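You operate a simulated robot arm through the tools that you are given. There is no shell and no other tool.

The job below is to be done with a simulated robot arm. You get a single attempt, and the scene is never put back.

## Task
Brush brown grease over the top of the clamped block, then free it and set it on the step.
Fine: from the brown pot, with the yellow brush, which goes back in its holder; pull the jaw wide open; the block goes into the gap in its row. Set down upright: what you pick out. A coat counts when it lies all over at full strength: go over it till it gets no stronger.

Only the result counts: the job must be done as asked and must still hold three seconds after the hand-in. Knocking over, shifting, dropping, spilling or breaking anything else fails it.

## Robot
A 6-joint arm with a two-finger gripper, fixed in place. Base frame: the origin is on the floor under the middle of its stand, x ahead of it, y to its left, z up. Units: m, degrees, N and s.
It reaches about 1.572 m from its shoulder. Its first joint turns from -166.0 to 166.0 degrees. Payload 2.45 kg.
The tool frame sits at the grasp point between the pads (the TCP): z along the fingers, y along the line on which they close. The tips reach 0.02 m beyond it. The gripper opens to 0.14 m; its body begins 0.168 m behind the TCP.
Orientation is told as [roll, pitch, yaw] about the base's x, y, z axes, in that order, counted from this pose: with the fingers straight down and closing along the base's y, the tool's x points along the base's -x, its y along +y and its z along -z.

## Interface
- The arm moves only by the tool apply_moves. Its argument "steps" is a list of rows, each a list of 7 numbers: the shift along the tool's x, y, z in units of 500 mm (1.0 is 500 mm), then the turn, a rotation vector about the tool's x, y, z in units of 60 degrees (1.0 is 60 degrees), then the finger opening in m, from 0 to 0.14. In form: [[dx, dy, dz, wx, wy, wz, fingers], ...]. A call has 1 to 20 rows; each row is the pose to reach, as a shift and turn from the pose commanded when the call began, along the tool's axes at that moment. A call with a number of a shift or a turn outside -1 to 1 is refused whole. Each row takes 0.2 s and may step no farther than 0.05 m and 8.6 degrees from the row before; otherwise, or with a gripper value out of range, the whole call is refused. Where a pose cannot be reached the arm comes as near as it can. A force on the tool above 40 N (or 10 N above the force at the start of the call, whichever is more), or a blocked arm, ends the call early, and 0.2 s more pass. Each finger travels about 0.045 m/s and halts on what it meets, pressing with about 20 N; the grip force reading is that of the motor and also rises with nothing between the fingers. The clock runs only during rows and for 0.2 s after the last one: add rows that repeat a pose to give the fingers time. It gives the time, the measured TCP pose, the force on the tool (base axes), the opening and the grip force at its end, in the units of the frame above (readings bear some noise), with the torque about the TCP (base axes, N m) and any sound that the robot's microphone picked up.
- Cameras (640 x 400 px; columns grow to the right, rows downward): "scene" is fixed at [0.0355, 0.5021, 1.6925]; the picture's right is [-0.29, -0.96, 0.00], its down [-0.55, 0.17, -0.82] and it looks along [0.79, -0.24, -0.57] (base axes); focal length 339 px, centre (320, 200). "wrist" rides on the gripper at [0.078, 0.011, -0.209] in the tool frame; the picture's right is [-0.14, 0.99, 0.00], its down [-0.92, -0.13, -0.37] and it looks along [-0.37, -0.05, 0.93] (tool axes); focal length 280 px, centre (320, 200). There is no depth. A picture from a camera that has moved, and an enlarged one, comes with that camera's place and axes in the base frame and with its lens. The place of the scene camera against the robot may be out by one fixed shift of up to 0.025 m in any direction.
- snapshot(camera): a new picture of that camera. It takes no simulated time.
- zoom(camera, box): a new picture of the part [left, top, right, bottom] of that camera's present view, enlarged. It takes no simulated time.
- sign_off(): hands the job in; it is judged then, once.

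Places have to be worked out from the pictures, the camera data and where the tool is seen. Open the gripper and draw the arm clear of the work before you hand the job in, unless the task says otherwise.

The tools are called after ">>>" as name(argument=value, ...) on one line, values as JSON. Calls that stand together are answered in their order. apply_moves: Moves the arm, as the interface text tells. Its arguments: {"type":"object","properties":{"steps":{"type":"array"}},"required":["steps"]} The other tools are called the same way: snapshot (camera) takes a picture; zoom (camera, box) takes an enlarged picture of a part of a camera's view; sign_off () hands the job in.

At the start:

```text
time_s: 0.0
position: [0.6703, 0.1696, 1.3722]
tcp_rot: [0.0, 0.0, 0.0]
ft_force: [-0.1, 0.4, 0.3]
wrist_torque: [-0.03, -0.03, 0.03]
gripper_width: 0.1401
finger_force: 0.1
```

scene: 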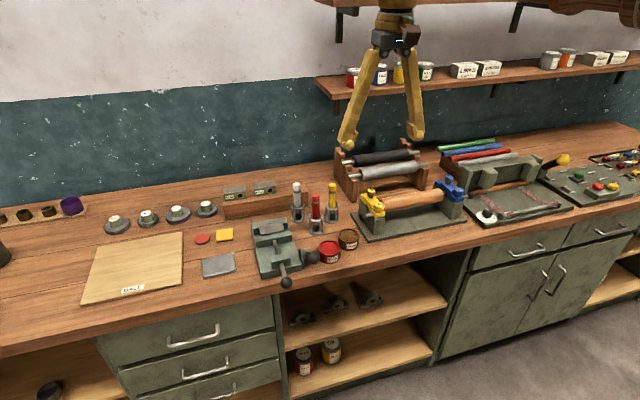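
wrist: 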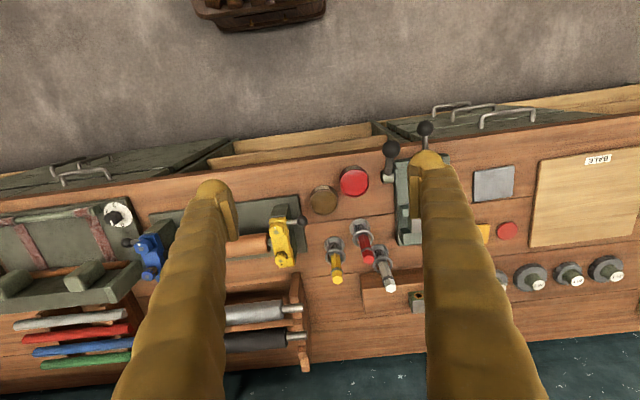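

I'll first look closer at the work area: the clamp, brushes, pots and the step.

>>> zoom(camera="scene", box=[190, 160, 370, 300])

>>> zoom(camera="wrist", box=[290, 110, 530, 320])

>>> zoom(camera="scene", box=[230, 200, 330, 300])

```text
2.86 times, centred on (280, 230) of scene
camera zoom: at [0.0355, 0.5021, 1.6925], right [-0.29, -0.96, 0.0], down [-0.55, 0.17, -0.82], along [0.79, -0.24, -0.57], focal length 969 px, centre (434, 114)
```

zoom: 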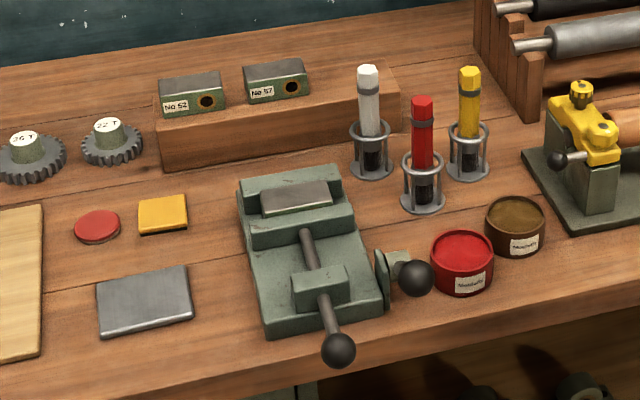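

```text
1.90 times, centred on (410, 215) of wrist
camera zoom: at [0.5922, 0.1808, 1.5801], right [0.14, 0.99, 0.0], down [0.92, -0.13, 0.37], along [0.37, -0.05, -0.93], focal length 534 px, centre (149, 171)
```

zoom: 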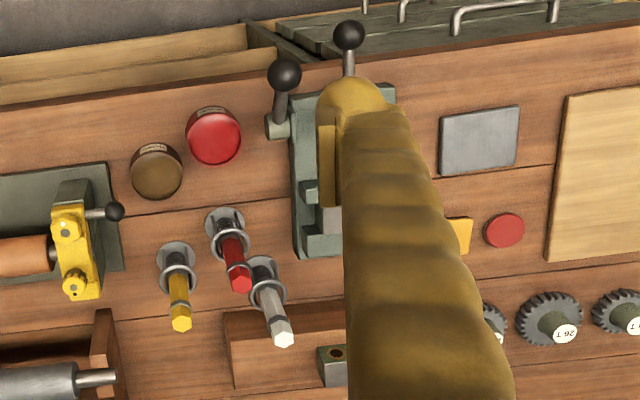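

```text
4.00 times, centred on (280, 250) of scene
camera zoom: at [0.0355, 0.5021, 1.6925], right [-0.29, -0.96, 0.0], down [-0.55, 0.17, -0.82], along [0.79, -0.24, -0.57], focal length 1356 px, centre (480, 0)
```

zoom: 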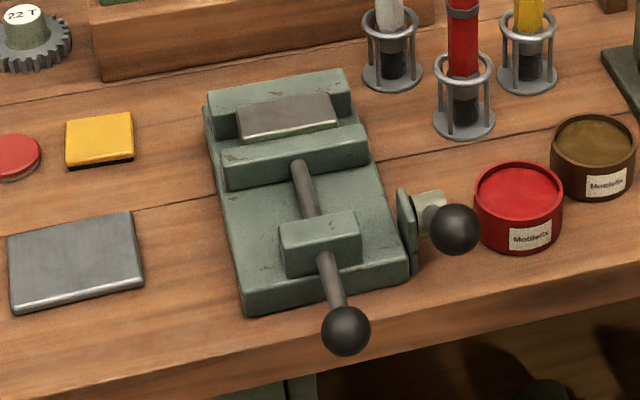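

The brown pot triangulates to about (0.845, 0.156), top z≈0.94. I zoom further on the step, vise and brushes to understand the details.

>>> zoom(camera="scene", box=[215, 170, 295, 220])

>>> zoom(camera="scene", box=[245, 210, 325, 260])

>>> zoom(camera="scene", box=[250, 245, 330, 295])

>>> zoom(camera="scene", box=[280, 175, 360, 225])

```text
8.00 times, centred on (255, 195) of scene
camera zoom: at [0.0355, 0.5021, 1.6925], right [-0.29, -0.96, 0.0], down [-0.55, 0.17, -0.82], along [0.79, -0.24, -0.57], focal length 2712 px, centre (840, 240)
```

zoom: 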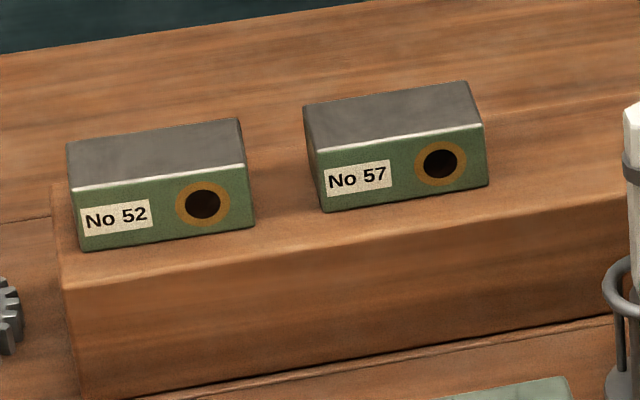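

```text
8.00 times, centred on (285, 235) of scene
camera zoom: at [0.0355, 0.5021, 1.6925], right [-0.29, -0.96, 0.0], down [-0.55, 0.17, -0.82], along [0.79, -0.24, -0.57], focal length 2712 px, centre (600, -80)
```

zoom: 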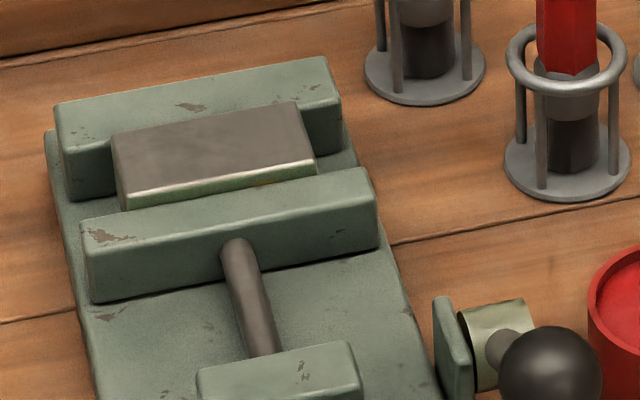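

```text
8.00 times, centred on (290, 270) of scene
camera zoom: at [0.0355, 0.5021, 1.6925], right [-0.29, -0.96, 0.0], down [-0.55, 0.17, -0.82], along [0.79, -0.24, -0.57], focal length 2712 px, centre (560, -360)
```

zoom: 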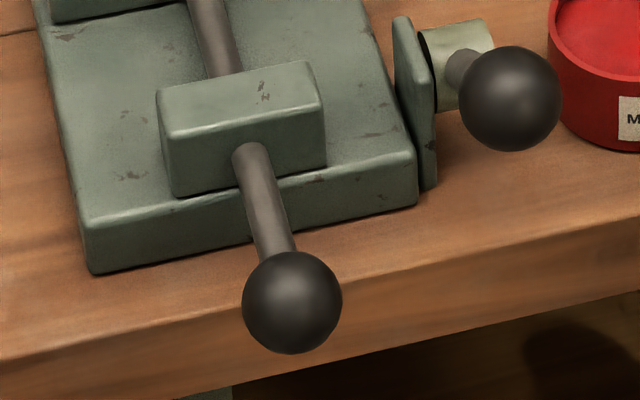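

```text
8.00 times, centred on (320, 200) of scene
camera zoom: at [0.0355, 0.5021, 1.6925], right [-0.29, -0.96, 0.0], down [-0.55, 0.17, -0.82], along [0.79, -0.24, -0.57], focal length 2712 px, centre (320, 200)
```

zoom: 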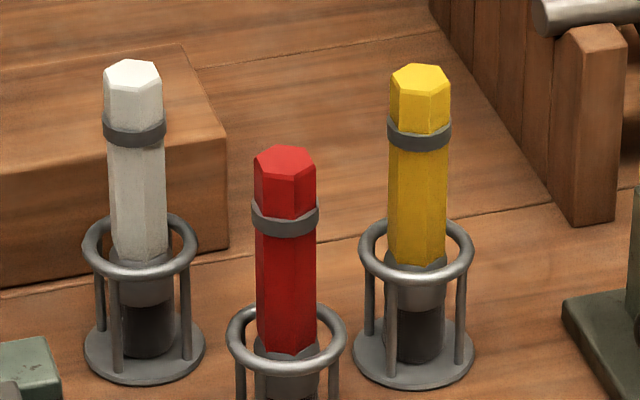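

The step holds No 52 and No 57, and the empty place is to the right of No 57 (the nearest reading of the row). I shift the wrist camera left to put the vise, brushes and step between the fingers for a clean view.

>>> apply_moves(steps=[[0, 0.08, 0, 0, 0, 0, 0.14], [0, 0.16, 0, 0, 0, 0, 0.14], [0, 0.24, 0, 0, 0, 0, 0.14], [0, 0.3, 0, 0, 0, 0, 0.14], [0, 0.3, 0, 0, 0, 0, 0.14]])

>>> snapshot(camera="wrist")

>>> zoom(camera="wrist", box=[230, 120, 430, 245])

```text
time_s: 1.2
position: [0.6763, 0.3207, 1.372]
tcp_rot: [0.0, 0.0, 0.1]
ft_force: [-0.5, -0.9, 0.0]
wrist_torque: [0.0, -0.03, -0.02]
gripper_width: 0.1399
finger_force: 0.0
```

```text
taken
camera wrist: at [0.5971, 0.3313, 1.5813], right [0.14, 0.99, 0.0], down [0.92, -0.13, 0.37], along [0.37, -0.05, -0.93], focal length 280 px, centre (320, 200)
```

wrist: 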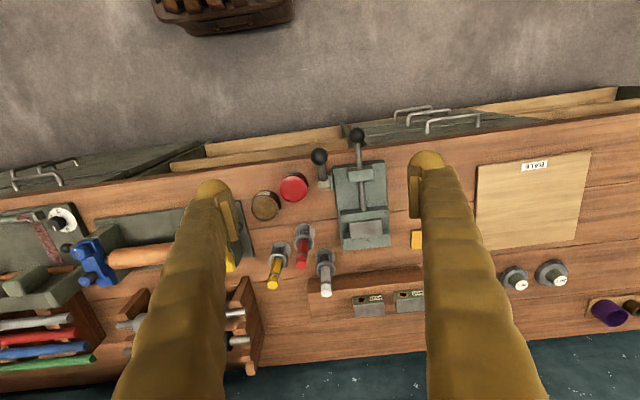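

```text
3.20 times, centred on (330, 182) of wrist
camera zoom: at [0.5971, 0.3313, 1.5813], right [0.14, 0.99, 0.0], down [0.92, -0.13, 0.37], along [0.37, -0.05, -0.93], focal length 897 px, centre (288, 256)
```

zoom: 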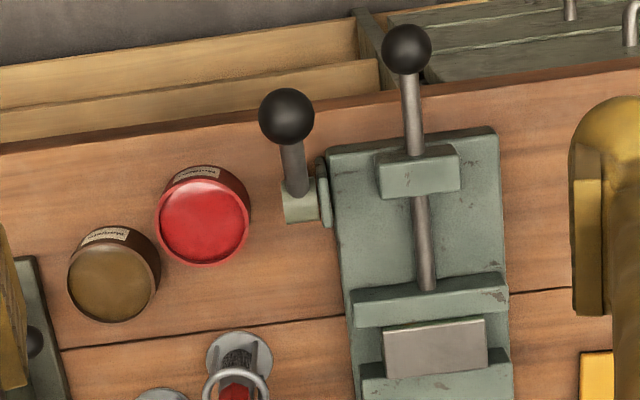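

Triangulating from two wrist views: the side lever's ball is at about (0.731, 0.312, 0.992), its hub at (0.805, 0.310, 0.945), and the jaw's pull knob at (0.706, 0.399, 0.946). I go lower for a closer, more precise view.

>>> apply_moves(steps=[[0, 0, 0.08, 0, 0, 0, 0.14], [0, 0, 0.16, 0, 0, 0, 0.14], [0, 0, 0.24, 0, 0, 0, 0.14], [0, 0, 0.32, 0, 0, 0, 0.14], [0, 0, 0.4, 0, 0, 0, 0.14], [0, 0, 0.4, 0, 0, 0, 0.14]])

>>> snapshot(camera="wrist")

>>> zoom(camera="wrist", box=[230, 120, 430, 245])

>>> zoom(camera="wrist", box=[230, 225, 430, 350])

```text
time_s: 2.6
position: [0.6724, 0.3226, 1.1732]
tcp_rot: [-0.1, 0.1, 0.2]
ft_force: [-0.2, 0.9, 0.3]
wrist_torque: [-0.02, -0.05, 0.02]
gripper_width: 0.1399
finger_force: 0.1
```

```text
taken
camera wrist: at [0.5942, 0.334, 1.381], right [0.14, 0.99, 0.0], down [0.92, -0.13, 0.37], along [0.37, -0.05, -0.93], focal length 280 px, centre (320, 200)
```

wrist: 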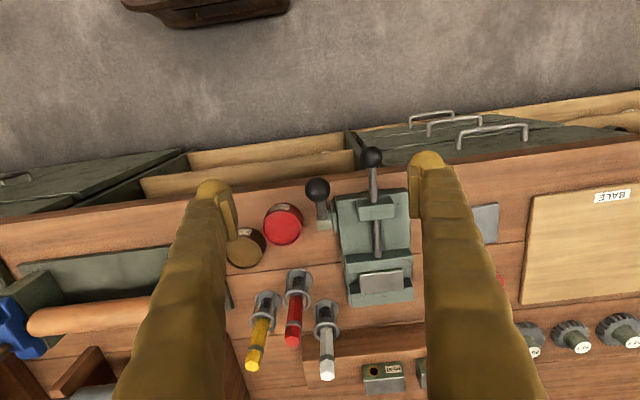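

```text
3.20 times, centred on (330, 182) of wrist
camera zoom: at [0.5942, 0.334, 1.381], right [0.14, 0.99, 0.0], down [0.92, -0.13, 0.37], along [0.37, -0.05, -0.93], focal length 897 px, centre (288, 256)
```

zoom: 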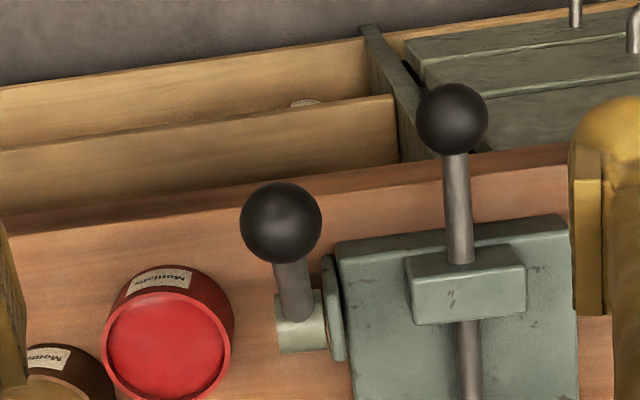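

```text
3.20 times, centred on (330, 288) of wrist
camera zoom: at [0.5942, 0.334, 1.381], right [0.14, 0.99, 0.0], down [0.92, -0.13, 0.37], along [0.37, -0.05, -0.93], focal length 897 px, centre (288, -80)
```

zoom: 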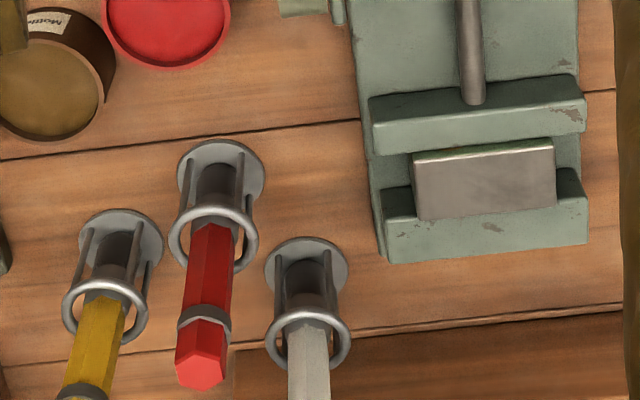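

The brushes stand at roughly yellow (1.00, 0.16), red (0.956, 0.24), white (1.04, 0.285), tops near z≈1.05. I move the camera over them for precise positions.

>>> apply_moves(steps=[[-0.07, -0.04, 0, 0, 0, 0, 0.14], [-0.14, -0.08, 0, 0, 0, 0, 0.14], [-0.21, -0.12, 0, 0, 0, 0, 0.14], [-0.28, -0.16, 0, 0, 0, 0, 0.14], [-0.36, -0.2, 0, 0, 0, 0, 0.14], [-0.36, -0.2, 0, 0, 0, 0, 0.14], [-0.36, -0.2, 0, 0, 0, 0, 0.14]])

>>> snapshot(camera="wrist")

>>> zoom(camera="wrist", box=[220, 140, 420, 265])

>>> zoom(camera="wrist", box=[240, 240, 440, 365])

```text
time_s: 4.2
position: [0.8517, 0.2211, 1.1731]
tcp_rot: [0.1, 0.0, 0.2]
ft_force: [-0.3, -0.4, 0.6]
wrist_torque: [-0.05, 0.0, 0.01]
gripper_width: 0.1399
finger_force: 0.0
```

```text
taken
camera wrist: at [0.7726, 0.232, 1.3807], right [0.14, 0.99, 0.0], down [0.92, -0.13, 0.37], along [0.37, -0.05, -0.93], focal length 280 px, centre (320, 200)
```

wrist: 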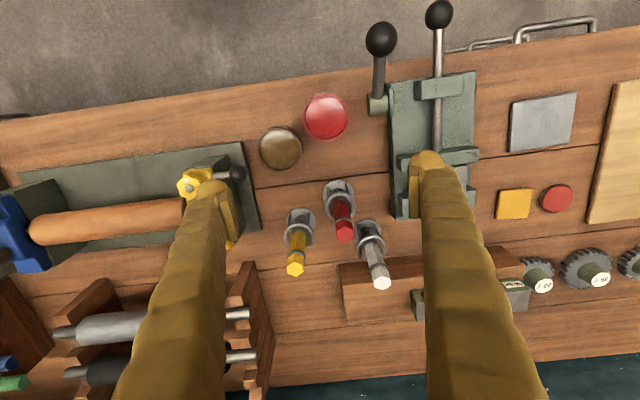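

```text
3.20 times, centred on (320, 202) of wrist
camera zoom: at [0.7726, 0.232, 1.3807], right [0.14, 0.99, 0.0], down [0.92, -0.13, 0.37], along [0.37, -0.05, -0.93], focal length 897 px, centre (320, 192)
```

zoom: 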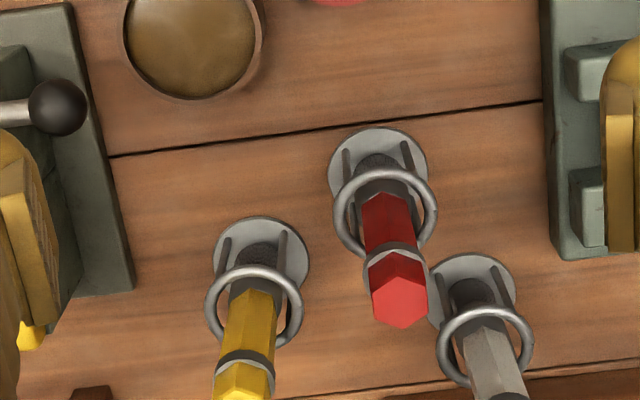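

```text
3.20 times, centred on (340, 302) of wrist
camera zoom: at [0.7726, 0.232, 1.3807], right [0.14, 0.99, 0.0], down [0.92, -0.13, 0.37], along [0.37, -0.05, -0.93], focal length 897 px, centre (256, -128)
```

zoom: 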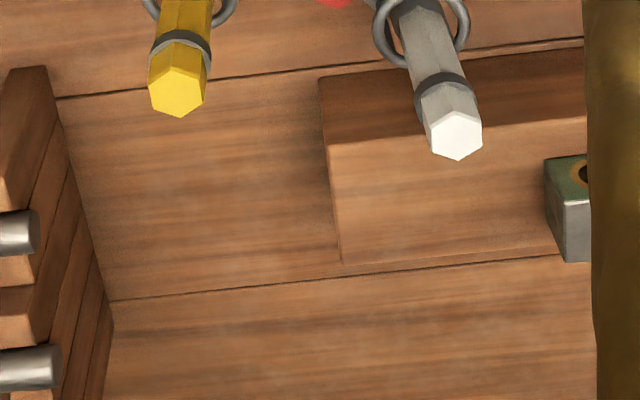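

Yellow brush axis triangulates to (1.001, 0.1645), top z≈1.050, holder ring z≈0.957, base z≈0.903. Brown pot at about (0.8545, 0.1545). I zoom on pot and vise from here for more fixes.

>>> zoom(camera="wrist", box=[230, 80, 390, 180])

>>> zoom(camera="wrist", box=[350, 0, 510, 100])

>>> zoom(camera="scene", box=[310, 215, 390, 265])

```text
4.00 times, centred on (310, 130) of wrist
camera zoom: at [0.7726, 0.232, 1.3807], right [0.14, 0.99, 0.0], down [0.92, -0.13, 0.37], along [0.37, -0.05, -0.93], focal length 1122 px, centre (360, 480)
```

zoom: 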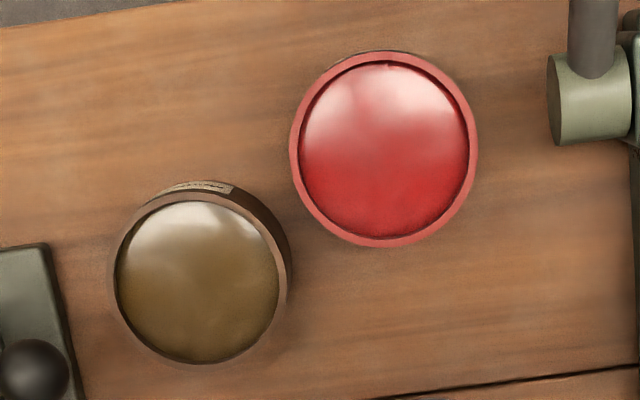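

```text
4.00 times, centred on (430, 50) of wrist
camera zoom: at [0.7726, 0.232, 1.3807], right [0.14, 0.99, 0.0], down [0.92, -0.13, 0.37], along [0.37, -0.05, -0.93], focal length 1122 px, centre (-120, 800)
```

zoom: 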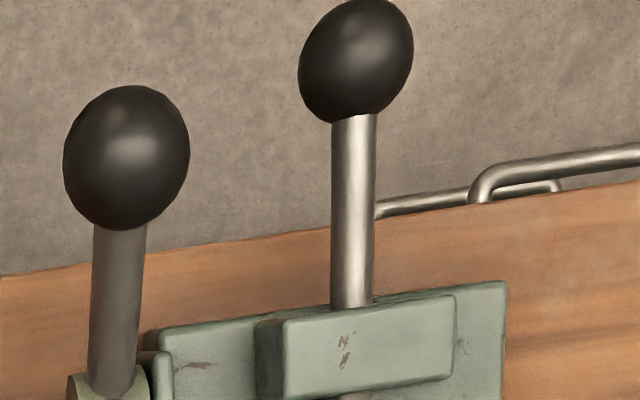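

```text
8.00 times, centred on (350, 240) of scene
camera zoom: at [0.0355, 0.5021, 1.6925], right [-0.29, -0.96, 0.0], down [-0.55, 0.17, -0.82], along [0.79, -0.24, -0.57], focal length 2712 px, centre (80, -120)
```

zoom: 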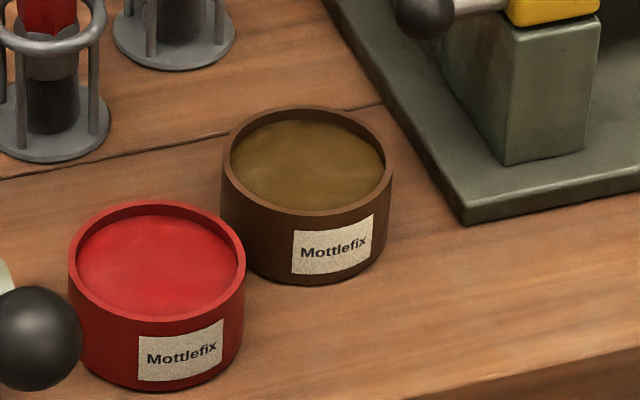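

The hexagonal handle has its flats facing ±y, matching the closing direction. I move above the yellow brush at safe height with the fingers narrowed to 0.07 m and check alignment.

>>> apply_moves(steps=[[-0.075, -0.0283, 0, 0, 0, 0, 0.12], [-0.15, -0.0566, 0, 0, 0, 0, 0.1], [-0.225, -0.085, 0, 0, 0, 0, 0.08], [-0.2994, -0.1132, 0, 0, 0, 0, 0.07], [-0.2994, -0.1132, 0, 0, 0, 0, 0.07], [-0.2994, -0.1132, 0, 0, 0, 0, 0.07], [-0.2994, -0.1132, 0, 0, 0, 0, 0.07]])

>>> snapshot(camera="wrist")

>>> snapshot(camera="scene")

>>> zoom(camera="scene", box=[270, 120, 400, 220])

```text
time_s: 5.8
position: [1.0037, 0.1643, 1.1705]
tcp_rot: [0.0, 0.0, 0.1]
ft_force: [0.4, 0.6, 0.6]
wrist_torque: [0.0, 0.03, 0.01]
gripper_width: 0.07
finger_force: 0.1
```

```text
taken
camera wrist: at [0.926, 0.1743, 1.3778], right [0.14, 0.99, 0.0], down [0.92, -0.13, 0.37], along [0.37, -0.05, -0.93], focal length 280 px, centre (320, 200)
```

wrist: 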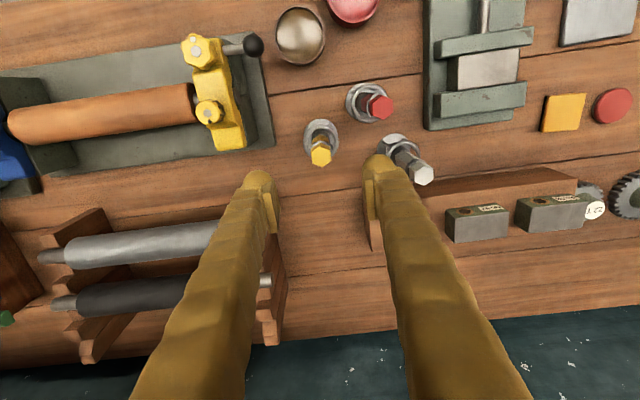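

```text
taken
```

scene: 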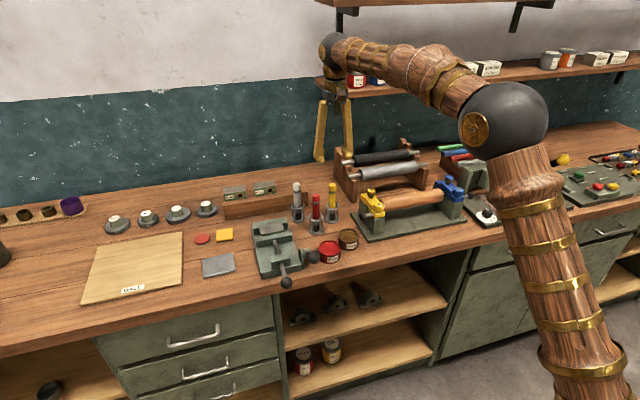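

```text
4.00 times, centred on (335, 170) of scene
camera zoom: at [0.0355, 0.5021, 1.6925], right [-0.29, -0.96, 0.0], down [-0.55, 0.17, -0.82], along [0.79, -0.24, -0.57], focal length 1356 px, centre (260, 320)
```

zoom: 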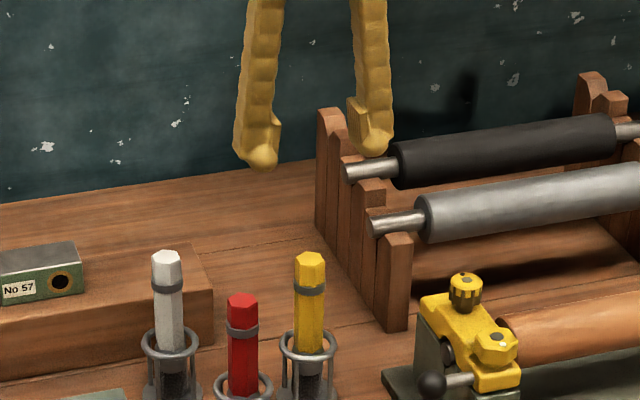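

The wrist view matches my brush estimate within a millimetre or two (actual TCP ~3 mm too far in x). I narrow to 0.055 m, correct x, and descend to z≈1.025 around the handle, then close.

>>> apply_moves(steps=[[0.005, 0.001, 0.04, 0, 0, 0, 0.055], [0.005, 0.001, 0.1, 0, 0, 0, 0.055], [0.005, 0.001, 0.16, 0, 0, 0, 0.055], [0.005, 0.001, 0.22, 0, 0, 0, 0.055], [0.005, 0.001, 0.26, 0, 0, 0, 0.055], [0.005, 0.001, 0.285, 0, 0, 0, 0.055], [0.005, 0.001, 0.285, 0, 0, 0, 0.055]])

>>> snapshot(camera="wrist")

>>> zoom(camera="scene", box=[270, 150, 400, 230])

```text
time_s: 7.4
position: [0.9968, 0.1623, 1.0302]
tcp_rot: [0.0, 0.0, 0.0]
ft_force: [0.2, 0.4, 0.6]
wrist_torque: [-0.01, -0.01, 0.02]
gripper_width: 0.055
finger_force: 0.1
```

```text
taken
camera wrist: at [0.9191, 0.1741, 1.2384], right [0.14, 0.99, 0.0], down [0.92, -0.13, 0.37], along [0.37, -0.05, -0.93], focal length 280 px, centre (320, 200)
```

wrist: 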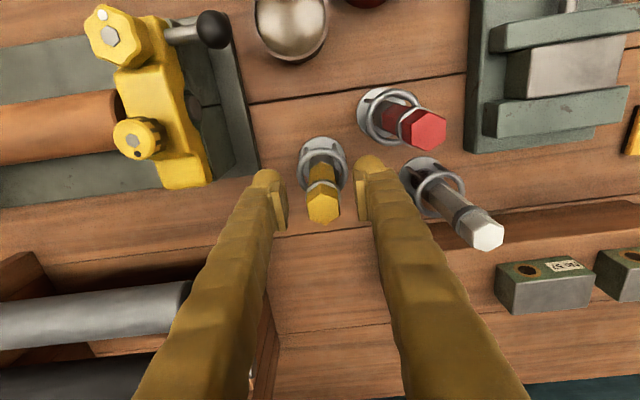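

```text
4.92 times, centred on (335, 190) of scene
camera zoom: at [0.0355, 0.5021, 1.6925], right [-0.29, -0.96, 0.0], down [-0.55, 0.17, -0.82], along [0.79, -0.24, -0.57], focal length 1669 px, centre (246, 249)
```

zoom: 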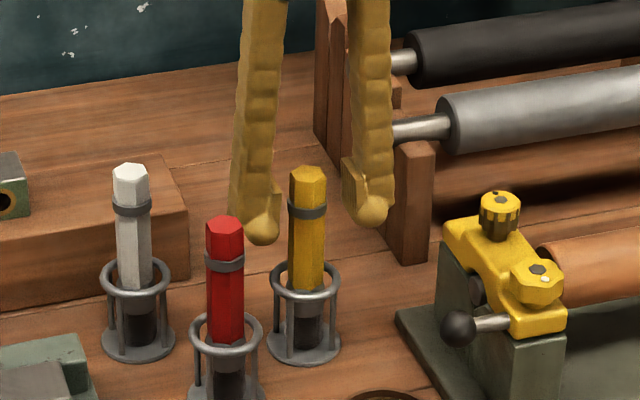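

Brush is centred between the fingers (x about 3 mm ahead). I nudge x +3 mm and 4 mm down and close on the handle.

>>> apply_moves(steps=[[-0.006, 0.002, 0.008, 0, 0, 0, 0.055], [-0.006, 0.002, 0.008, 0, 0, 0, 0.055], [-0.006, 0.002, 0.008, 0, 0, 0, 0.04], [-0.006, 0.002, 0.008, 0, 0, 0, 0.02], [-0.006, 0.002, 0.008, 0, 0, 0, 0.0], [-0.006, 0.002, 0.008, 0, 0, 0, 0.0], [-0.006, 0.002, 0.008, 0, 0, 0, 0.0]])

>>> snapshot(camera="wrist")

>>> zoom(camera="scene", box=[290, 160, 370, 230])

```text
time_s: 9.0
position: [1.0, 0.1649, 1.0252]
tcp_rot: [0.1, 0.0, 0.2]
ft_force: [-0.2, 0.1, 0.0]
wrist_torque: [0.0, 0.03, -0.05]
gripper_width: 0.0256
finger_force: 20.4
```

```text
taken
camera wrist: at [0.9221, 0.1755, 1.2342], right [0.14, 0.99, 0.0], down [0.92, -0.13, 0.37], along [0.37, -0.05, -0.93], focal length 280 px, centre (320, 200)
```

wrist: 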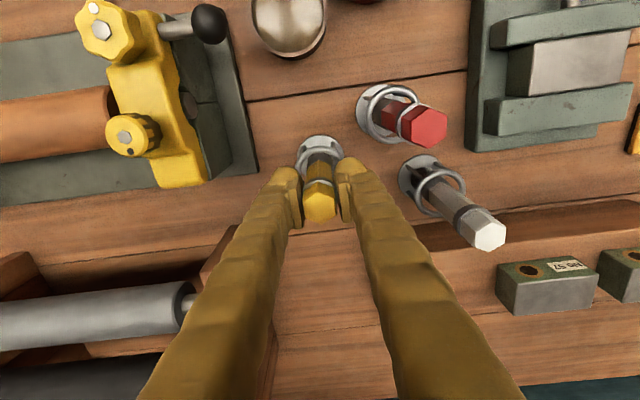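

```text
5.71 times, centred on (330, 195) of scene
camera zoom: at [0.0355, 0.5021, 1.6925], right [-0.29, -0.96, 0.0], down [-0.55, 0.17, -0.82], along [0.79, -0.24, -0.57], focal length 1937 px, centre (263, 229)
```

zoom: 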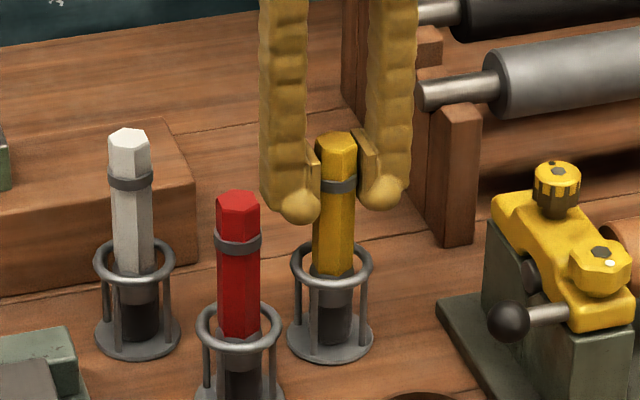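

Gripped at 25.6 mm width with 20 N. I lift the brush straight up 0.15 m and check it.

>>> apply_moves(steps=[[0, 0, -0.03, 0, 0, 0, 0.0], [0, 0, -0.08, 0, 0, 0, 0.0], [0, 0, -0.14, 0, 0, 0, 0.0], [0, 0, -0.2, 0, 0, 0, 0.0], [0, 0, -0.26, 0, 0, 0, 0.0], [0, 0, -0.3, 0, 0, 0, 0.0], [0, 0, -0.3, 0, 0, 0, 0.0]])

>>> snapshot(camera="wrist")

>>> zoom(camera="scene", box=[270, 110, 400, 230])

```text
time_s: 10.6
position: [0.9996, 0.1646, 1.1754]
tcp_rot: [0.0, 0.0, 0.1]
ft_force: [0.3, 0.1, -1.0]
wrist_torque: [0.01, -0.01, 0.02]
gripper_width: 0.0254
finger_force: 20.2
```

```text
taken
camera wrist: at [0.9221, 0.1763, 1.3838], right [0.14, 0.99, 0.0], down [0.92, -0.13, 0.37], along [0.37, -0.05, -0.93], focal length 280 px, centre (320, 200)
```

wrist: 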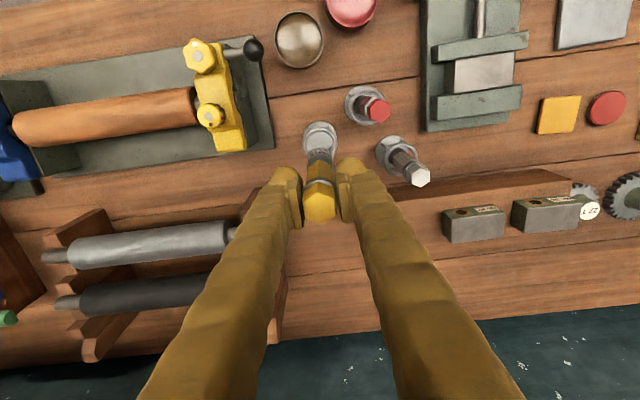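

```text
3.33 times, centred on (335, 170) of scene
camera zoom: at [0.0355, 0.5021, 1.6925], right [-0.29, -0.96, 0.0], down [-0.55, 0.17, -0.82], along [0.79, -0.24, -0.57], focal length 1130 px, centre (270, 300)
```

zoom: 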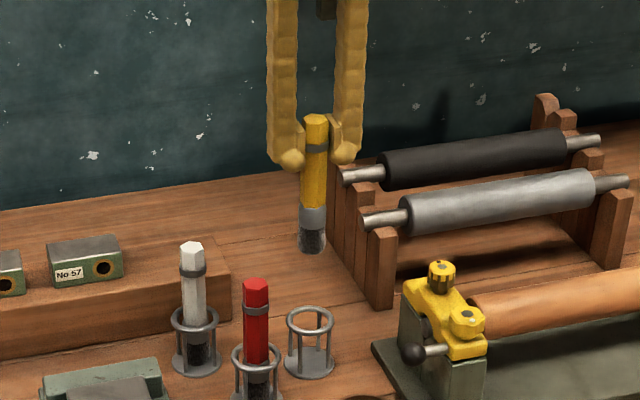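

Brush is out cleanly; bristle tips are 0.121 m below the TCP. I carry it over the brown pot, staying high.

>>> apply_moves(steps=[[0.05, -0.003, 0, 0, 0, 0, 0.0], [0.12, -0.007, 0, 0, 0, 0, 0.0], [0.19, -0.011, 0, 0, 0, 0, 0.0], [0.25, -0.015, 0, 0, 0, 0, 0.0], [0.295, -0.018, 0, 0, 0, 0, 0.0], [0.295, -0.018, 0, 0, 0, 0, 0.0], [0.295, -0.018, 0, 0, 0, 0, 0.0]])

>>> snapshot(camera="wrist")

>>> zoom(camera="scene", box=[300, 165, 400, 265])

```text
time_s: 12.2
position: [0.8555, 0.1576, 1.1759]
tcp_rot: [0.1, 0.1, 0.1]
ft_force: [0.1, 0.7, -0.8]
wrist_torque: [-0.03, 0.01, -0.01]
gripper_width: 0.0253
finger_force: 20.2
```

```text
taken
camera wrist: at [0.7774, 0.1684, 1.3846], right [0.14, 0.99, 0.0], down [0.92, -0.13, 0.37], along [0.37, -0.05, -0.93], focal length 280 px, centre (320, 200)
```

wrist: 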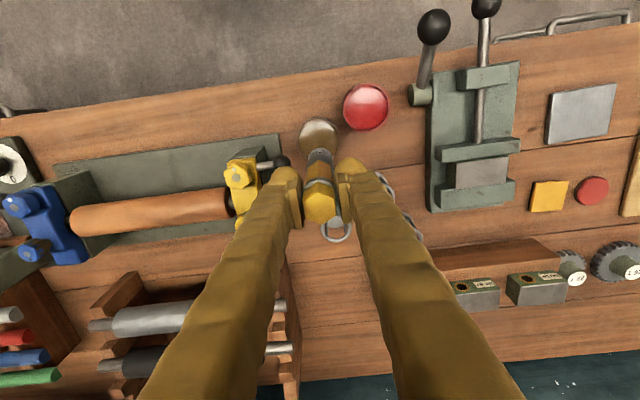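

```text
4.00 times, centred on (350, 215) of scene
camera zoom: at [0.0355, 0.5021, 1.6925], right [-0.29, -0.96, 0.0], down [-0.55, 0.17, -0.82], along [0.79, -0.24, -0.57], focal length 1356 px, centre (200, 140)
```

zoom: 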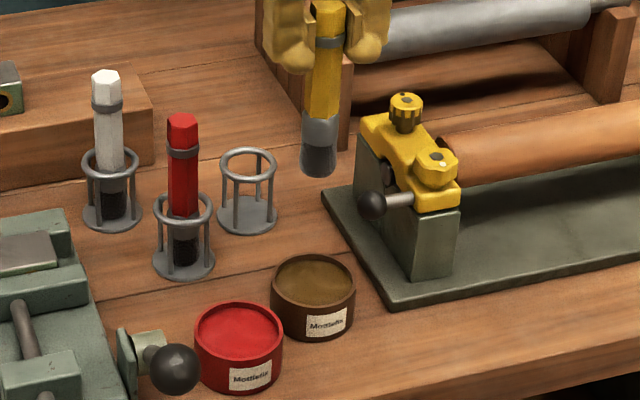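

The brush is nearly over the pot centre (I estimate pot at (0.852, 0.156)). I correct by ~2 mm and lower the bristles just into the grease, watching force.

>>> apply_moves(steps=[[0.003, -0.001, 0.06, 0, 0, 0, 0.0], [0.003, -0.001, 0.12, 0, 0, 0, 0.0], [0.003, -0.001, 0.18, 0, 0, 0, 0.0], [0.003, -0.001, 0.22, 0, 0, 0, 0.0], [0.003, -0.001, 0.245, 0, 0, 0, 0.0], [0.003, -0.001, 0.26, 0, 0, 0, 0.0], [0.003, -0.001, 0.26, 0, 0, 0, 0.0]])

>>> zoom(camera="scene", box=[310, 190, 390, 265])

>>> snapshot(camera="wrist")

```text
time_s: 13.8
position: [0.852, 0.155, 1.0473]
tcp_rot: [0.2, -0.1, 0.2]
ft_force: [0.8, 1.7, 19.7]
wrist_torque: [0.06, -0.13, 0.03]
gripper_width: 0.0252
finger_force: 20.2
```

```text
5.33 times, centred on (350, 228) of scene
camera zoom: at [0.0355, 0.5021, 1.6925], right [-0.29, -0.96, 0.0], down [-0.55, 0.17, -0.82], along [0.79, -0.24, -0.57], focal length 1808 px, centre (160, 53)
```

zoom: 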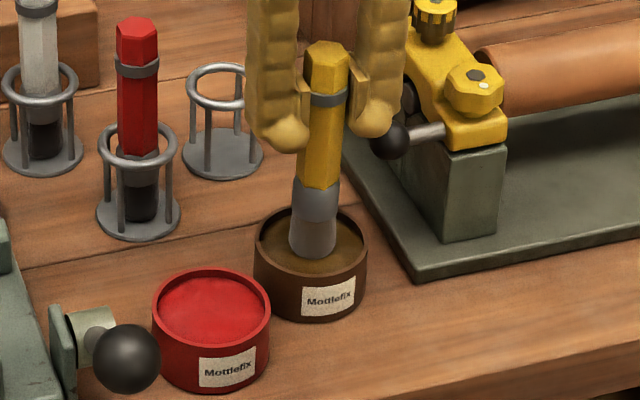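

```text
taken
camera wrist: at [0.7737, 0.1657, 1.2562], right [0.14, 0.99, 0.0], down [0.92, -0.13, 0.37], along [0.37, -0.05, -0.93], focal length 280 px, centre (320, 200)
```

wrist: 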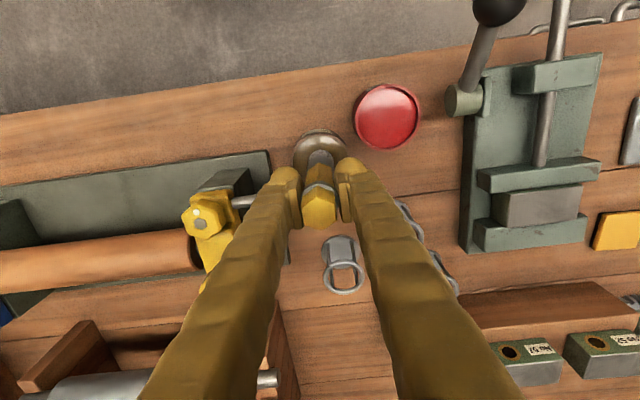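

Contact: 19.7 N upward, so the bristles are pressed on the grease at TCP z≈1.047. I ease off, dwell lightly, and lift to look at the bristles.

>>> apply_moves(steps=[[0, 0, -0.003, 0, 0, 0, 0.0], [0, 0, -0.003, 0, 0, 0, 0.0], [0, 0, -0.003, 0, 0, 0, 0.0], [0, 0, -0.05, 0, 0, 0, 0.0], [0, 0, -0.12, 0, 0, 0, 0.0], [0, 0, -0.19, 0, 0, 0, 0.0], [0, 0, -0.26, 0, 0, 0, 0.0], [0, 0, -0.26, 0, 0, 0, 0.0]])

>>> zoom(camera="scene", box=[310, 165, 390, 265])

>>> snapshot(camera="wrist")

```text
time_s: 15.6
position: [0.8503, 0.1575, 1.178]
tcp_rot: [0.0, 0.0, 0.1]
ft_force: [0.8, -1.2, -0.3]
wrist_torque: [-0.01, 0.0, -0.02]
gripper_width: 0.0254
finger_force: 20.3
```

```text
4.00 times, centred on (350, 215) of scene
camera zoom: at [0.0355, 0.5021, 1.6925], right [-0.29, -0.96, 0.0], down [-0.55, 0.17, -0.82], along [0.79, -0.24, -0.57], focal length 1356 px, centre (200, 140)
```

zoom: 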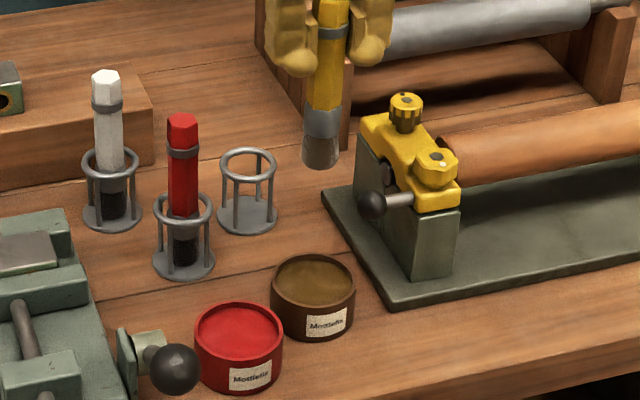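

```text
taken
camera wrist: at [0.7724, 0.1687, 1.3853], right [0.14, 0.99, 0.0], down [0.92, -0.13, 0.37], along [0.37, -0.05, -0.93], focal length 280 px, centre (320, 200)
```

wrist: 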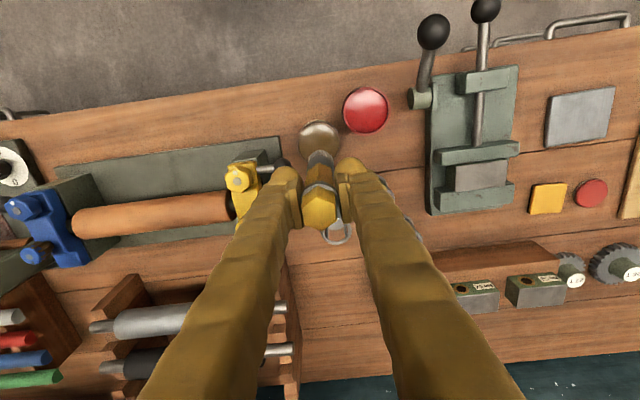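

I zoom in on the bristles to see whether they took grease.

>>> zoom(camera="scene", box=[365, 185, 395, 212])

>>> zoom(camera="scene", box=[360, 160, 400, 210])

>>> zoom(camera="wrist", box=[280, 110, 360, 230])

```text
14.81 times, centred on (380, 198) of scene
camera zoom: at [0.0355, 0.5021, 1.6925], right [-0.29, -0.96, 0.0], down [-0.55, 0.17, -0.82], along [0.79, -0.24, -0.57], focal length 5022 px, centre (-569, 222)
```

zoom: 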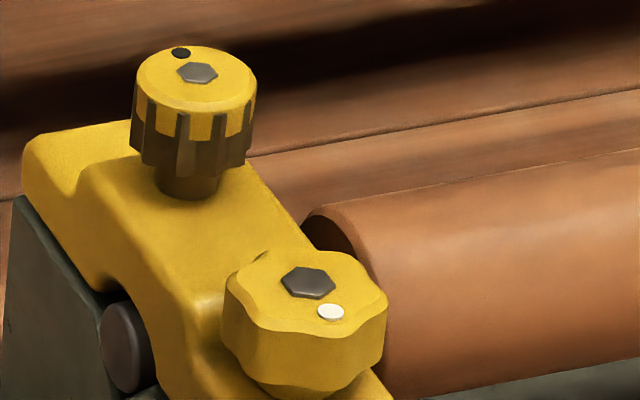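

```text
8.00 times, centred on (380, 185) of scene
camera zoom: at [0.0355, 0.5021, 1.6925], right [-0.29, -0.96, 0.0], down [-0.55, 0.17, -0.82], along [0.79, -0.24, -0.57], focal length 2712 px, centre (-160, 320)
```

zoom: 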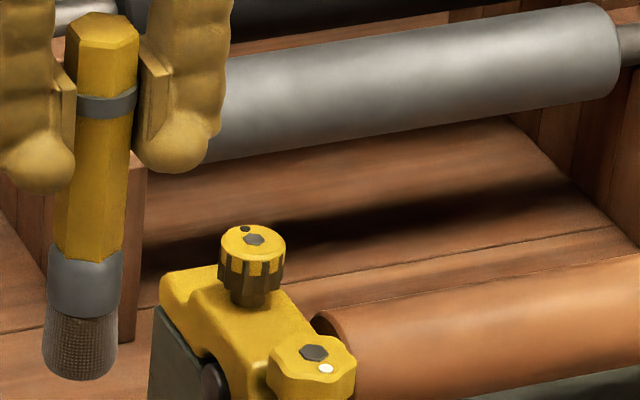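

```text
3.33 times, centred on (320, 170) of wrist
camera zoom: at [0.7724, 0.1687, 1.3853], right [0.14, 0.99, 0.0], down [0.92, -0.13, 0.37], along [0.37, -0.05, -0.93], focal length 935 px, centre (320, 300)
```

zoom: 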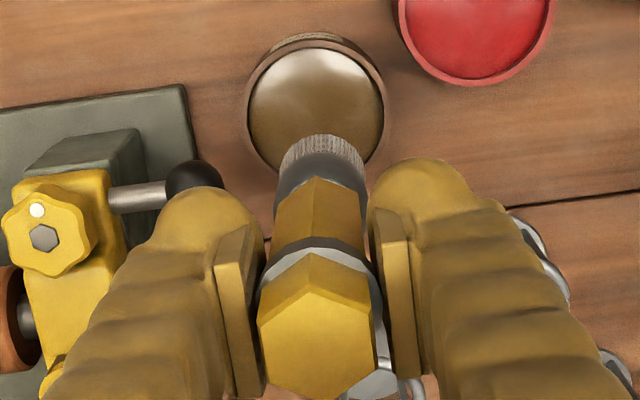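

The bristles are tinted brown. Block top triangulates to about (0.940, 0.400, 0.9545), roughly 0.08 (y) × 0.045 (x). I carry the brush over it, staying high, then check.

>>> apply_moves(steps=[[-0.025, 0.07, 0, 0, 0, 0, 0.0], [-0.05, 0.14, 0, 0, 0, 0, 0.0], [-0.075, 0.21, 0, 0, 0, 0, 0.0], [-0.1, 0.28, 0, 0, 0, 0, 0.0], [-0.125, 0.35, 0, 0, 0, 0, 0.0], [-0.15, 0.42, 0, 0, 0, 0, 0.0], [-0.1762, 0.49, 0, 0, 0, 0, 0.0], [-0.1762, 0.49, 0.05, 0, 0, 0, 0.0], [-0.1762, 0.49, 0.09, 0, 0, 0, 0.0], [-0.1762, 0.49, 0.09, 0, 0, 0, 0.0], [-0.1762, 0.49, 0.09, 0, 0, 0, 0.0]])

>>> snapshot(camera="wrist")

>>> zoom(camera="scene", box=[230, 175, 310, 265])

>>> zoom(camera="wrist", box=[260, 90, 380, 230])

```text
time_s: 18.0
position: [0.939, 0.4018, 1.1305]
tcp_rot: [-0.1, -0.1, 0.2]
ft_force: [-0.5, 0.3, -1.0]
wrist_torque: [0.03, 0.02, 0.02]
gripper_width: 0.0257
finger_force: 19.8
```

```text
taken
camera wrist: at [0.8602, 0.4119, 1.3388], right [0.14, 0.99, 0.0], down [0.92, -0.13, 0.37], along [0.37, -0.05, -0.93], focal length 280 px, centre (320, 200)
```

wrist: 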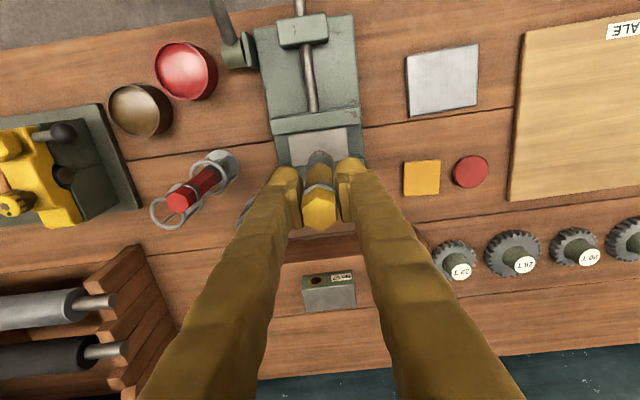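

```text
4.44 times, centred on (270, 220) of scene
camera zoom: at [0.0355, 0.5021, 1.6925], right [-0.29, -0.96, 0.0], down [-0.55, 0.17, -0.82], along [0.79, -0.24, -0.57], focal length 1507 px, centre (542, 111)
```

zoom: 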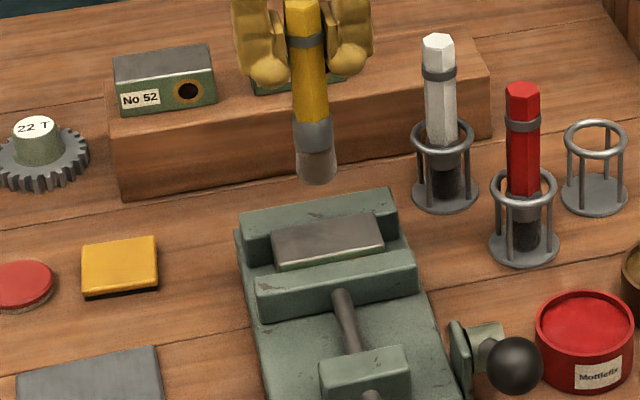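

```text
2.86 times, centred on (320, 160) of wrist
camera zoom: at [0.8602, 0.4119, 1.3388], right [0.14, 0.99, 0.0], down [0.92, -0.13, 0.37], along [0.37, -0.05, -0.93], focal length 801 px, centre (320, 314)
```

zoom: 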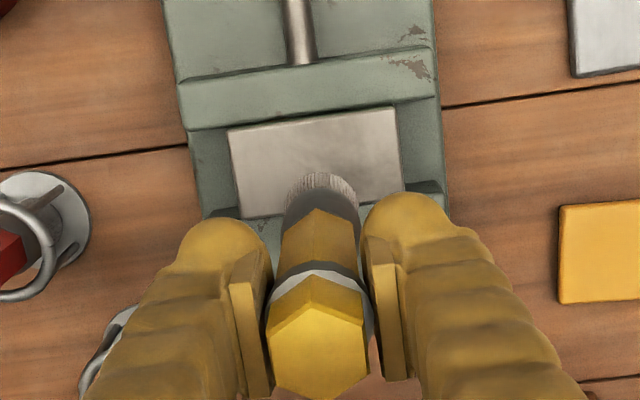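

From this view the block top spans x≈0.913–0.955, y≈0.360–0.440 (centre (0.934, 0.400)), z somewhere 0.953–0.963. I descend at its centre toward contact in stages, watching the force.

>>> apply_moves(steps=[[0.0112, 0, 0.03, 0, 0, 0, 0.0], [0.0112, 0, 0.06, 0, 0, 0, 0.0], [0.0112, 0, 0.08, 0, 0, 0, 0.0], [0.0112, 0, 0.085, 0, 0, 0, 0.0], [0.0112, 0, 0.085, 0, 0, 0, 0.0]])

>>> zoom(camera="scene", box=[240, 185, 310, 250])

```text
time_s: 19.2
position: [0.932, 0.4006, 1.0891]
tcp_rot: [0.0, 0.0, 0.1]
ft_force: [-0.4, 0.3, -1.1]
wrist_torque: [-0.04, 0.0, -0.02]
gripper_width: 0.0254
finger_force: 20.2
```

```text
6.15 times, centred on (275, 218) of scene
camera zoom: at [0.0355, 0.5021, 1.6925], right [-0.29, -0.96, 0.0], down [-0.55, 0.17, -0.82], along [0.79, -0.24, -0.57], focal length 2086 px, centre (597, 92)
```

zoom: 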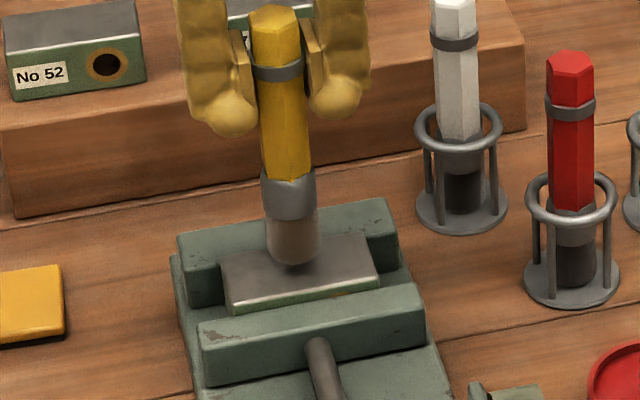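

Not yet in contact at TCP z 1.089. I step down further in small increments.

>>> apply_moves(steps=[[0, 0, 0.005, 0, 0, 0, 0.0], [0, 0, 0.01, 0, 0, 0, 0.0], [0, 0, 0.01, 0, 0, 0, 0.0]])

```text
time_s: 20.0
position: [0.9337, 0.401, 1.0841]
tcp_rot: [0.0, 0.1, 0.1]
ft_force: [-0.8, -0.6, -0.9]
wrist_torque: [-0.03, 0.01, -0.03]
gripper_width: 0.0253
finger_force: 19.8
```

Still no contact at 1.084; another 4 mm.

>>> apply_moves(steps=[[0, 0, 0.004, 0, 0, 0, 0.0], [0, 0, 0.008, 0, 0, 0, 0.0], [0, 0, 0.008, 0, 0, 0, 0.0]])

```text
time_s: 20.8
position: [0.9327, 0.4003, 1.0801]
tcp_rot: [0.0, 0.1, 0.1]
ft_force: [0.9, 0.8, -0.6]
wrist_torque: [-0.01, 0.03, -0.01]
gripper_width: 0.0256
finger_force: 20.2
```

Force is still just the brush's weight; down another 3 mm.

>>> apply_moves(steps=[[0, 0, 0.003, 0, 0, 0, 0.0], [0, 0, 0.006, 0, 0, 0, 0.0], [0, 0, 0.006, 0, 0, 0, 0.0]])

>>> zoom(camera="scene", box=[255, 200, 305, 245])

```text
time_s: 21.6
position: [0.9341, 0.4006, 1.0778]
tcp_rot: [0.1, 0.0, 0.1]
ft_force: [-1.0, -0.3, 20.0]
wrist_torque: [-0.04, 0.24, -0.02]
gripper_width: 0.0255
finger_force: 19.8
```

```text
8.89 times, centred on (280, 222) of scene
camera zoom: at [0.0355, 0.5021, 1.6925], right [-0.29, -0.96, 0.0], down [-0.55, 0.17, -0.82], along [0.79, -0.24, -0.57], focal length 3013 px, centre (676, 0)
```

zoom: 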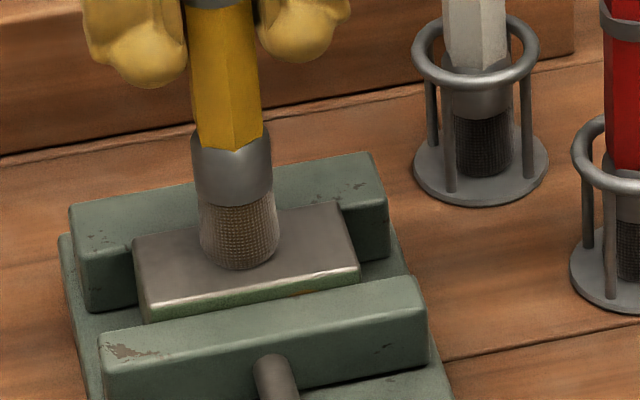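

Contact with 20 N at commanded z 1.0762, so the block top is at ≈0.957. I ease off 1.5 mm and do a slow test stroke along y on the centre line.

>>> apply_moves(steps=[[0, 0, -0.002, 0, 0, 0, 0.0], [0, 0.02, -0.003, 0, 0, 0, 0.0], [0, 0.04, -0.003, 0, 0, 0, 0.0], [0, 0.06, -0.003, 0, 0, 0, 0.0], [0, 0.04, -0.003, 0, 0, 0, 0.0], [0, 0.02, -0.003, 0, 0, 0, 0.0], [0, 0, -0.003, 0, 0, 0, 0.0]])

>>> zoom(camera="scene", box=[255, 200, 305, 245])

>>> zoom(camera="wrist", box=[260, 90, 380, 230])

```text
time_s: 23.2
position: [0.9339, 0.4008, 1.0783]
tcp_rot: [0.0, -0.1, 0.1]
ft_force: [0.1, -0.3, -0.6]
wrist_torque: [-0.01, 0.0, -0.01]
gripper_width: 0.0252
finger_force: 19.8
```

```text
8.89 times, centred on (280, 222) of scene
camera zoom: at [0.0355, 0.5021, 1.6925], right [-0.29, -0.96, 0.0], down [-0.55, 0.17, -0.82], along [0.79, -0.24, -0.57], focal length 3013 px, centre (676, 0)
```

zoom: 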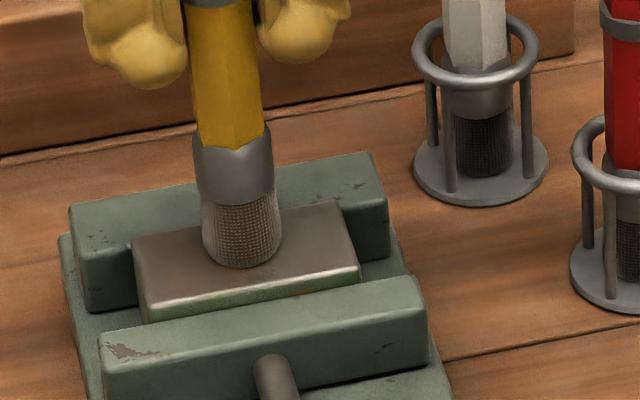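

```text
2.86 times, centred on (320, 160) of wrist
camera zoom: at [0.8564, 0.412, 1.2854], right [0.14, 0.99, 0.0], down [0.92, -0.13, 0.37], along [0.37, -0.05, -0.93], focal length 801 px, centre (320, 314)
```

zoom: 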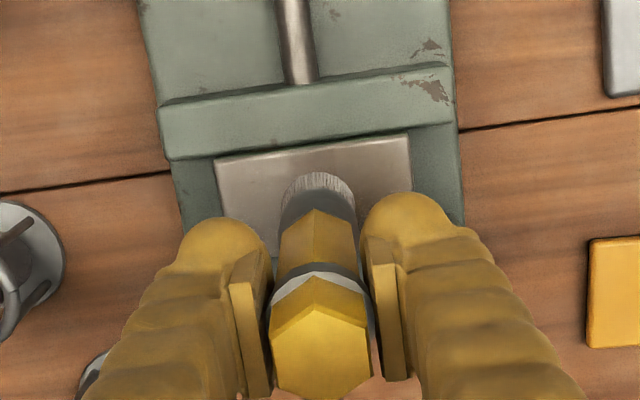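

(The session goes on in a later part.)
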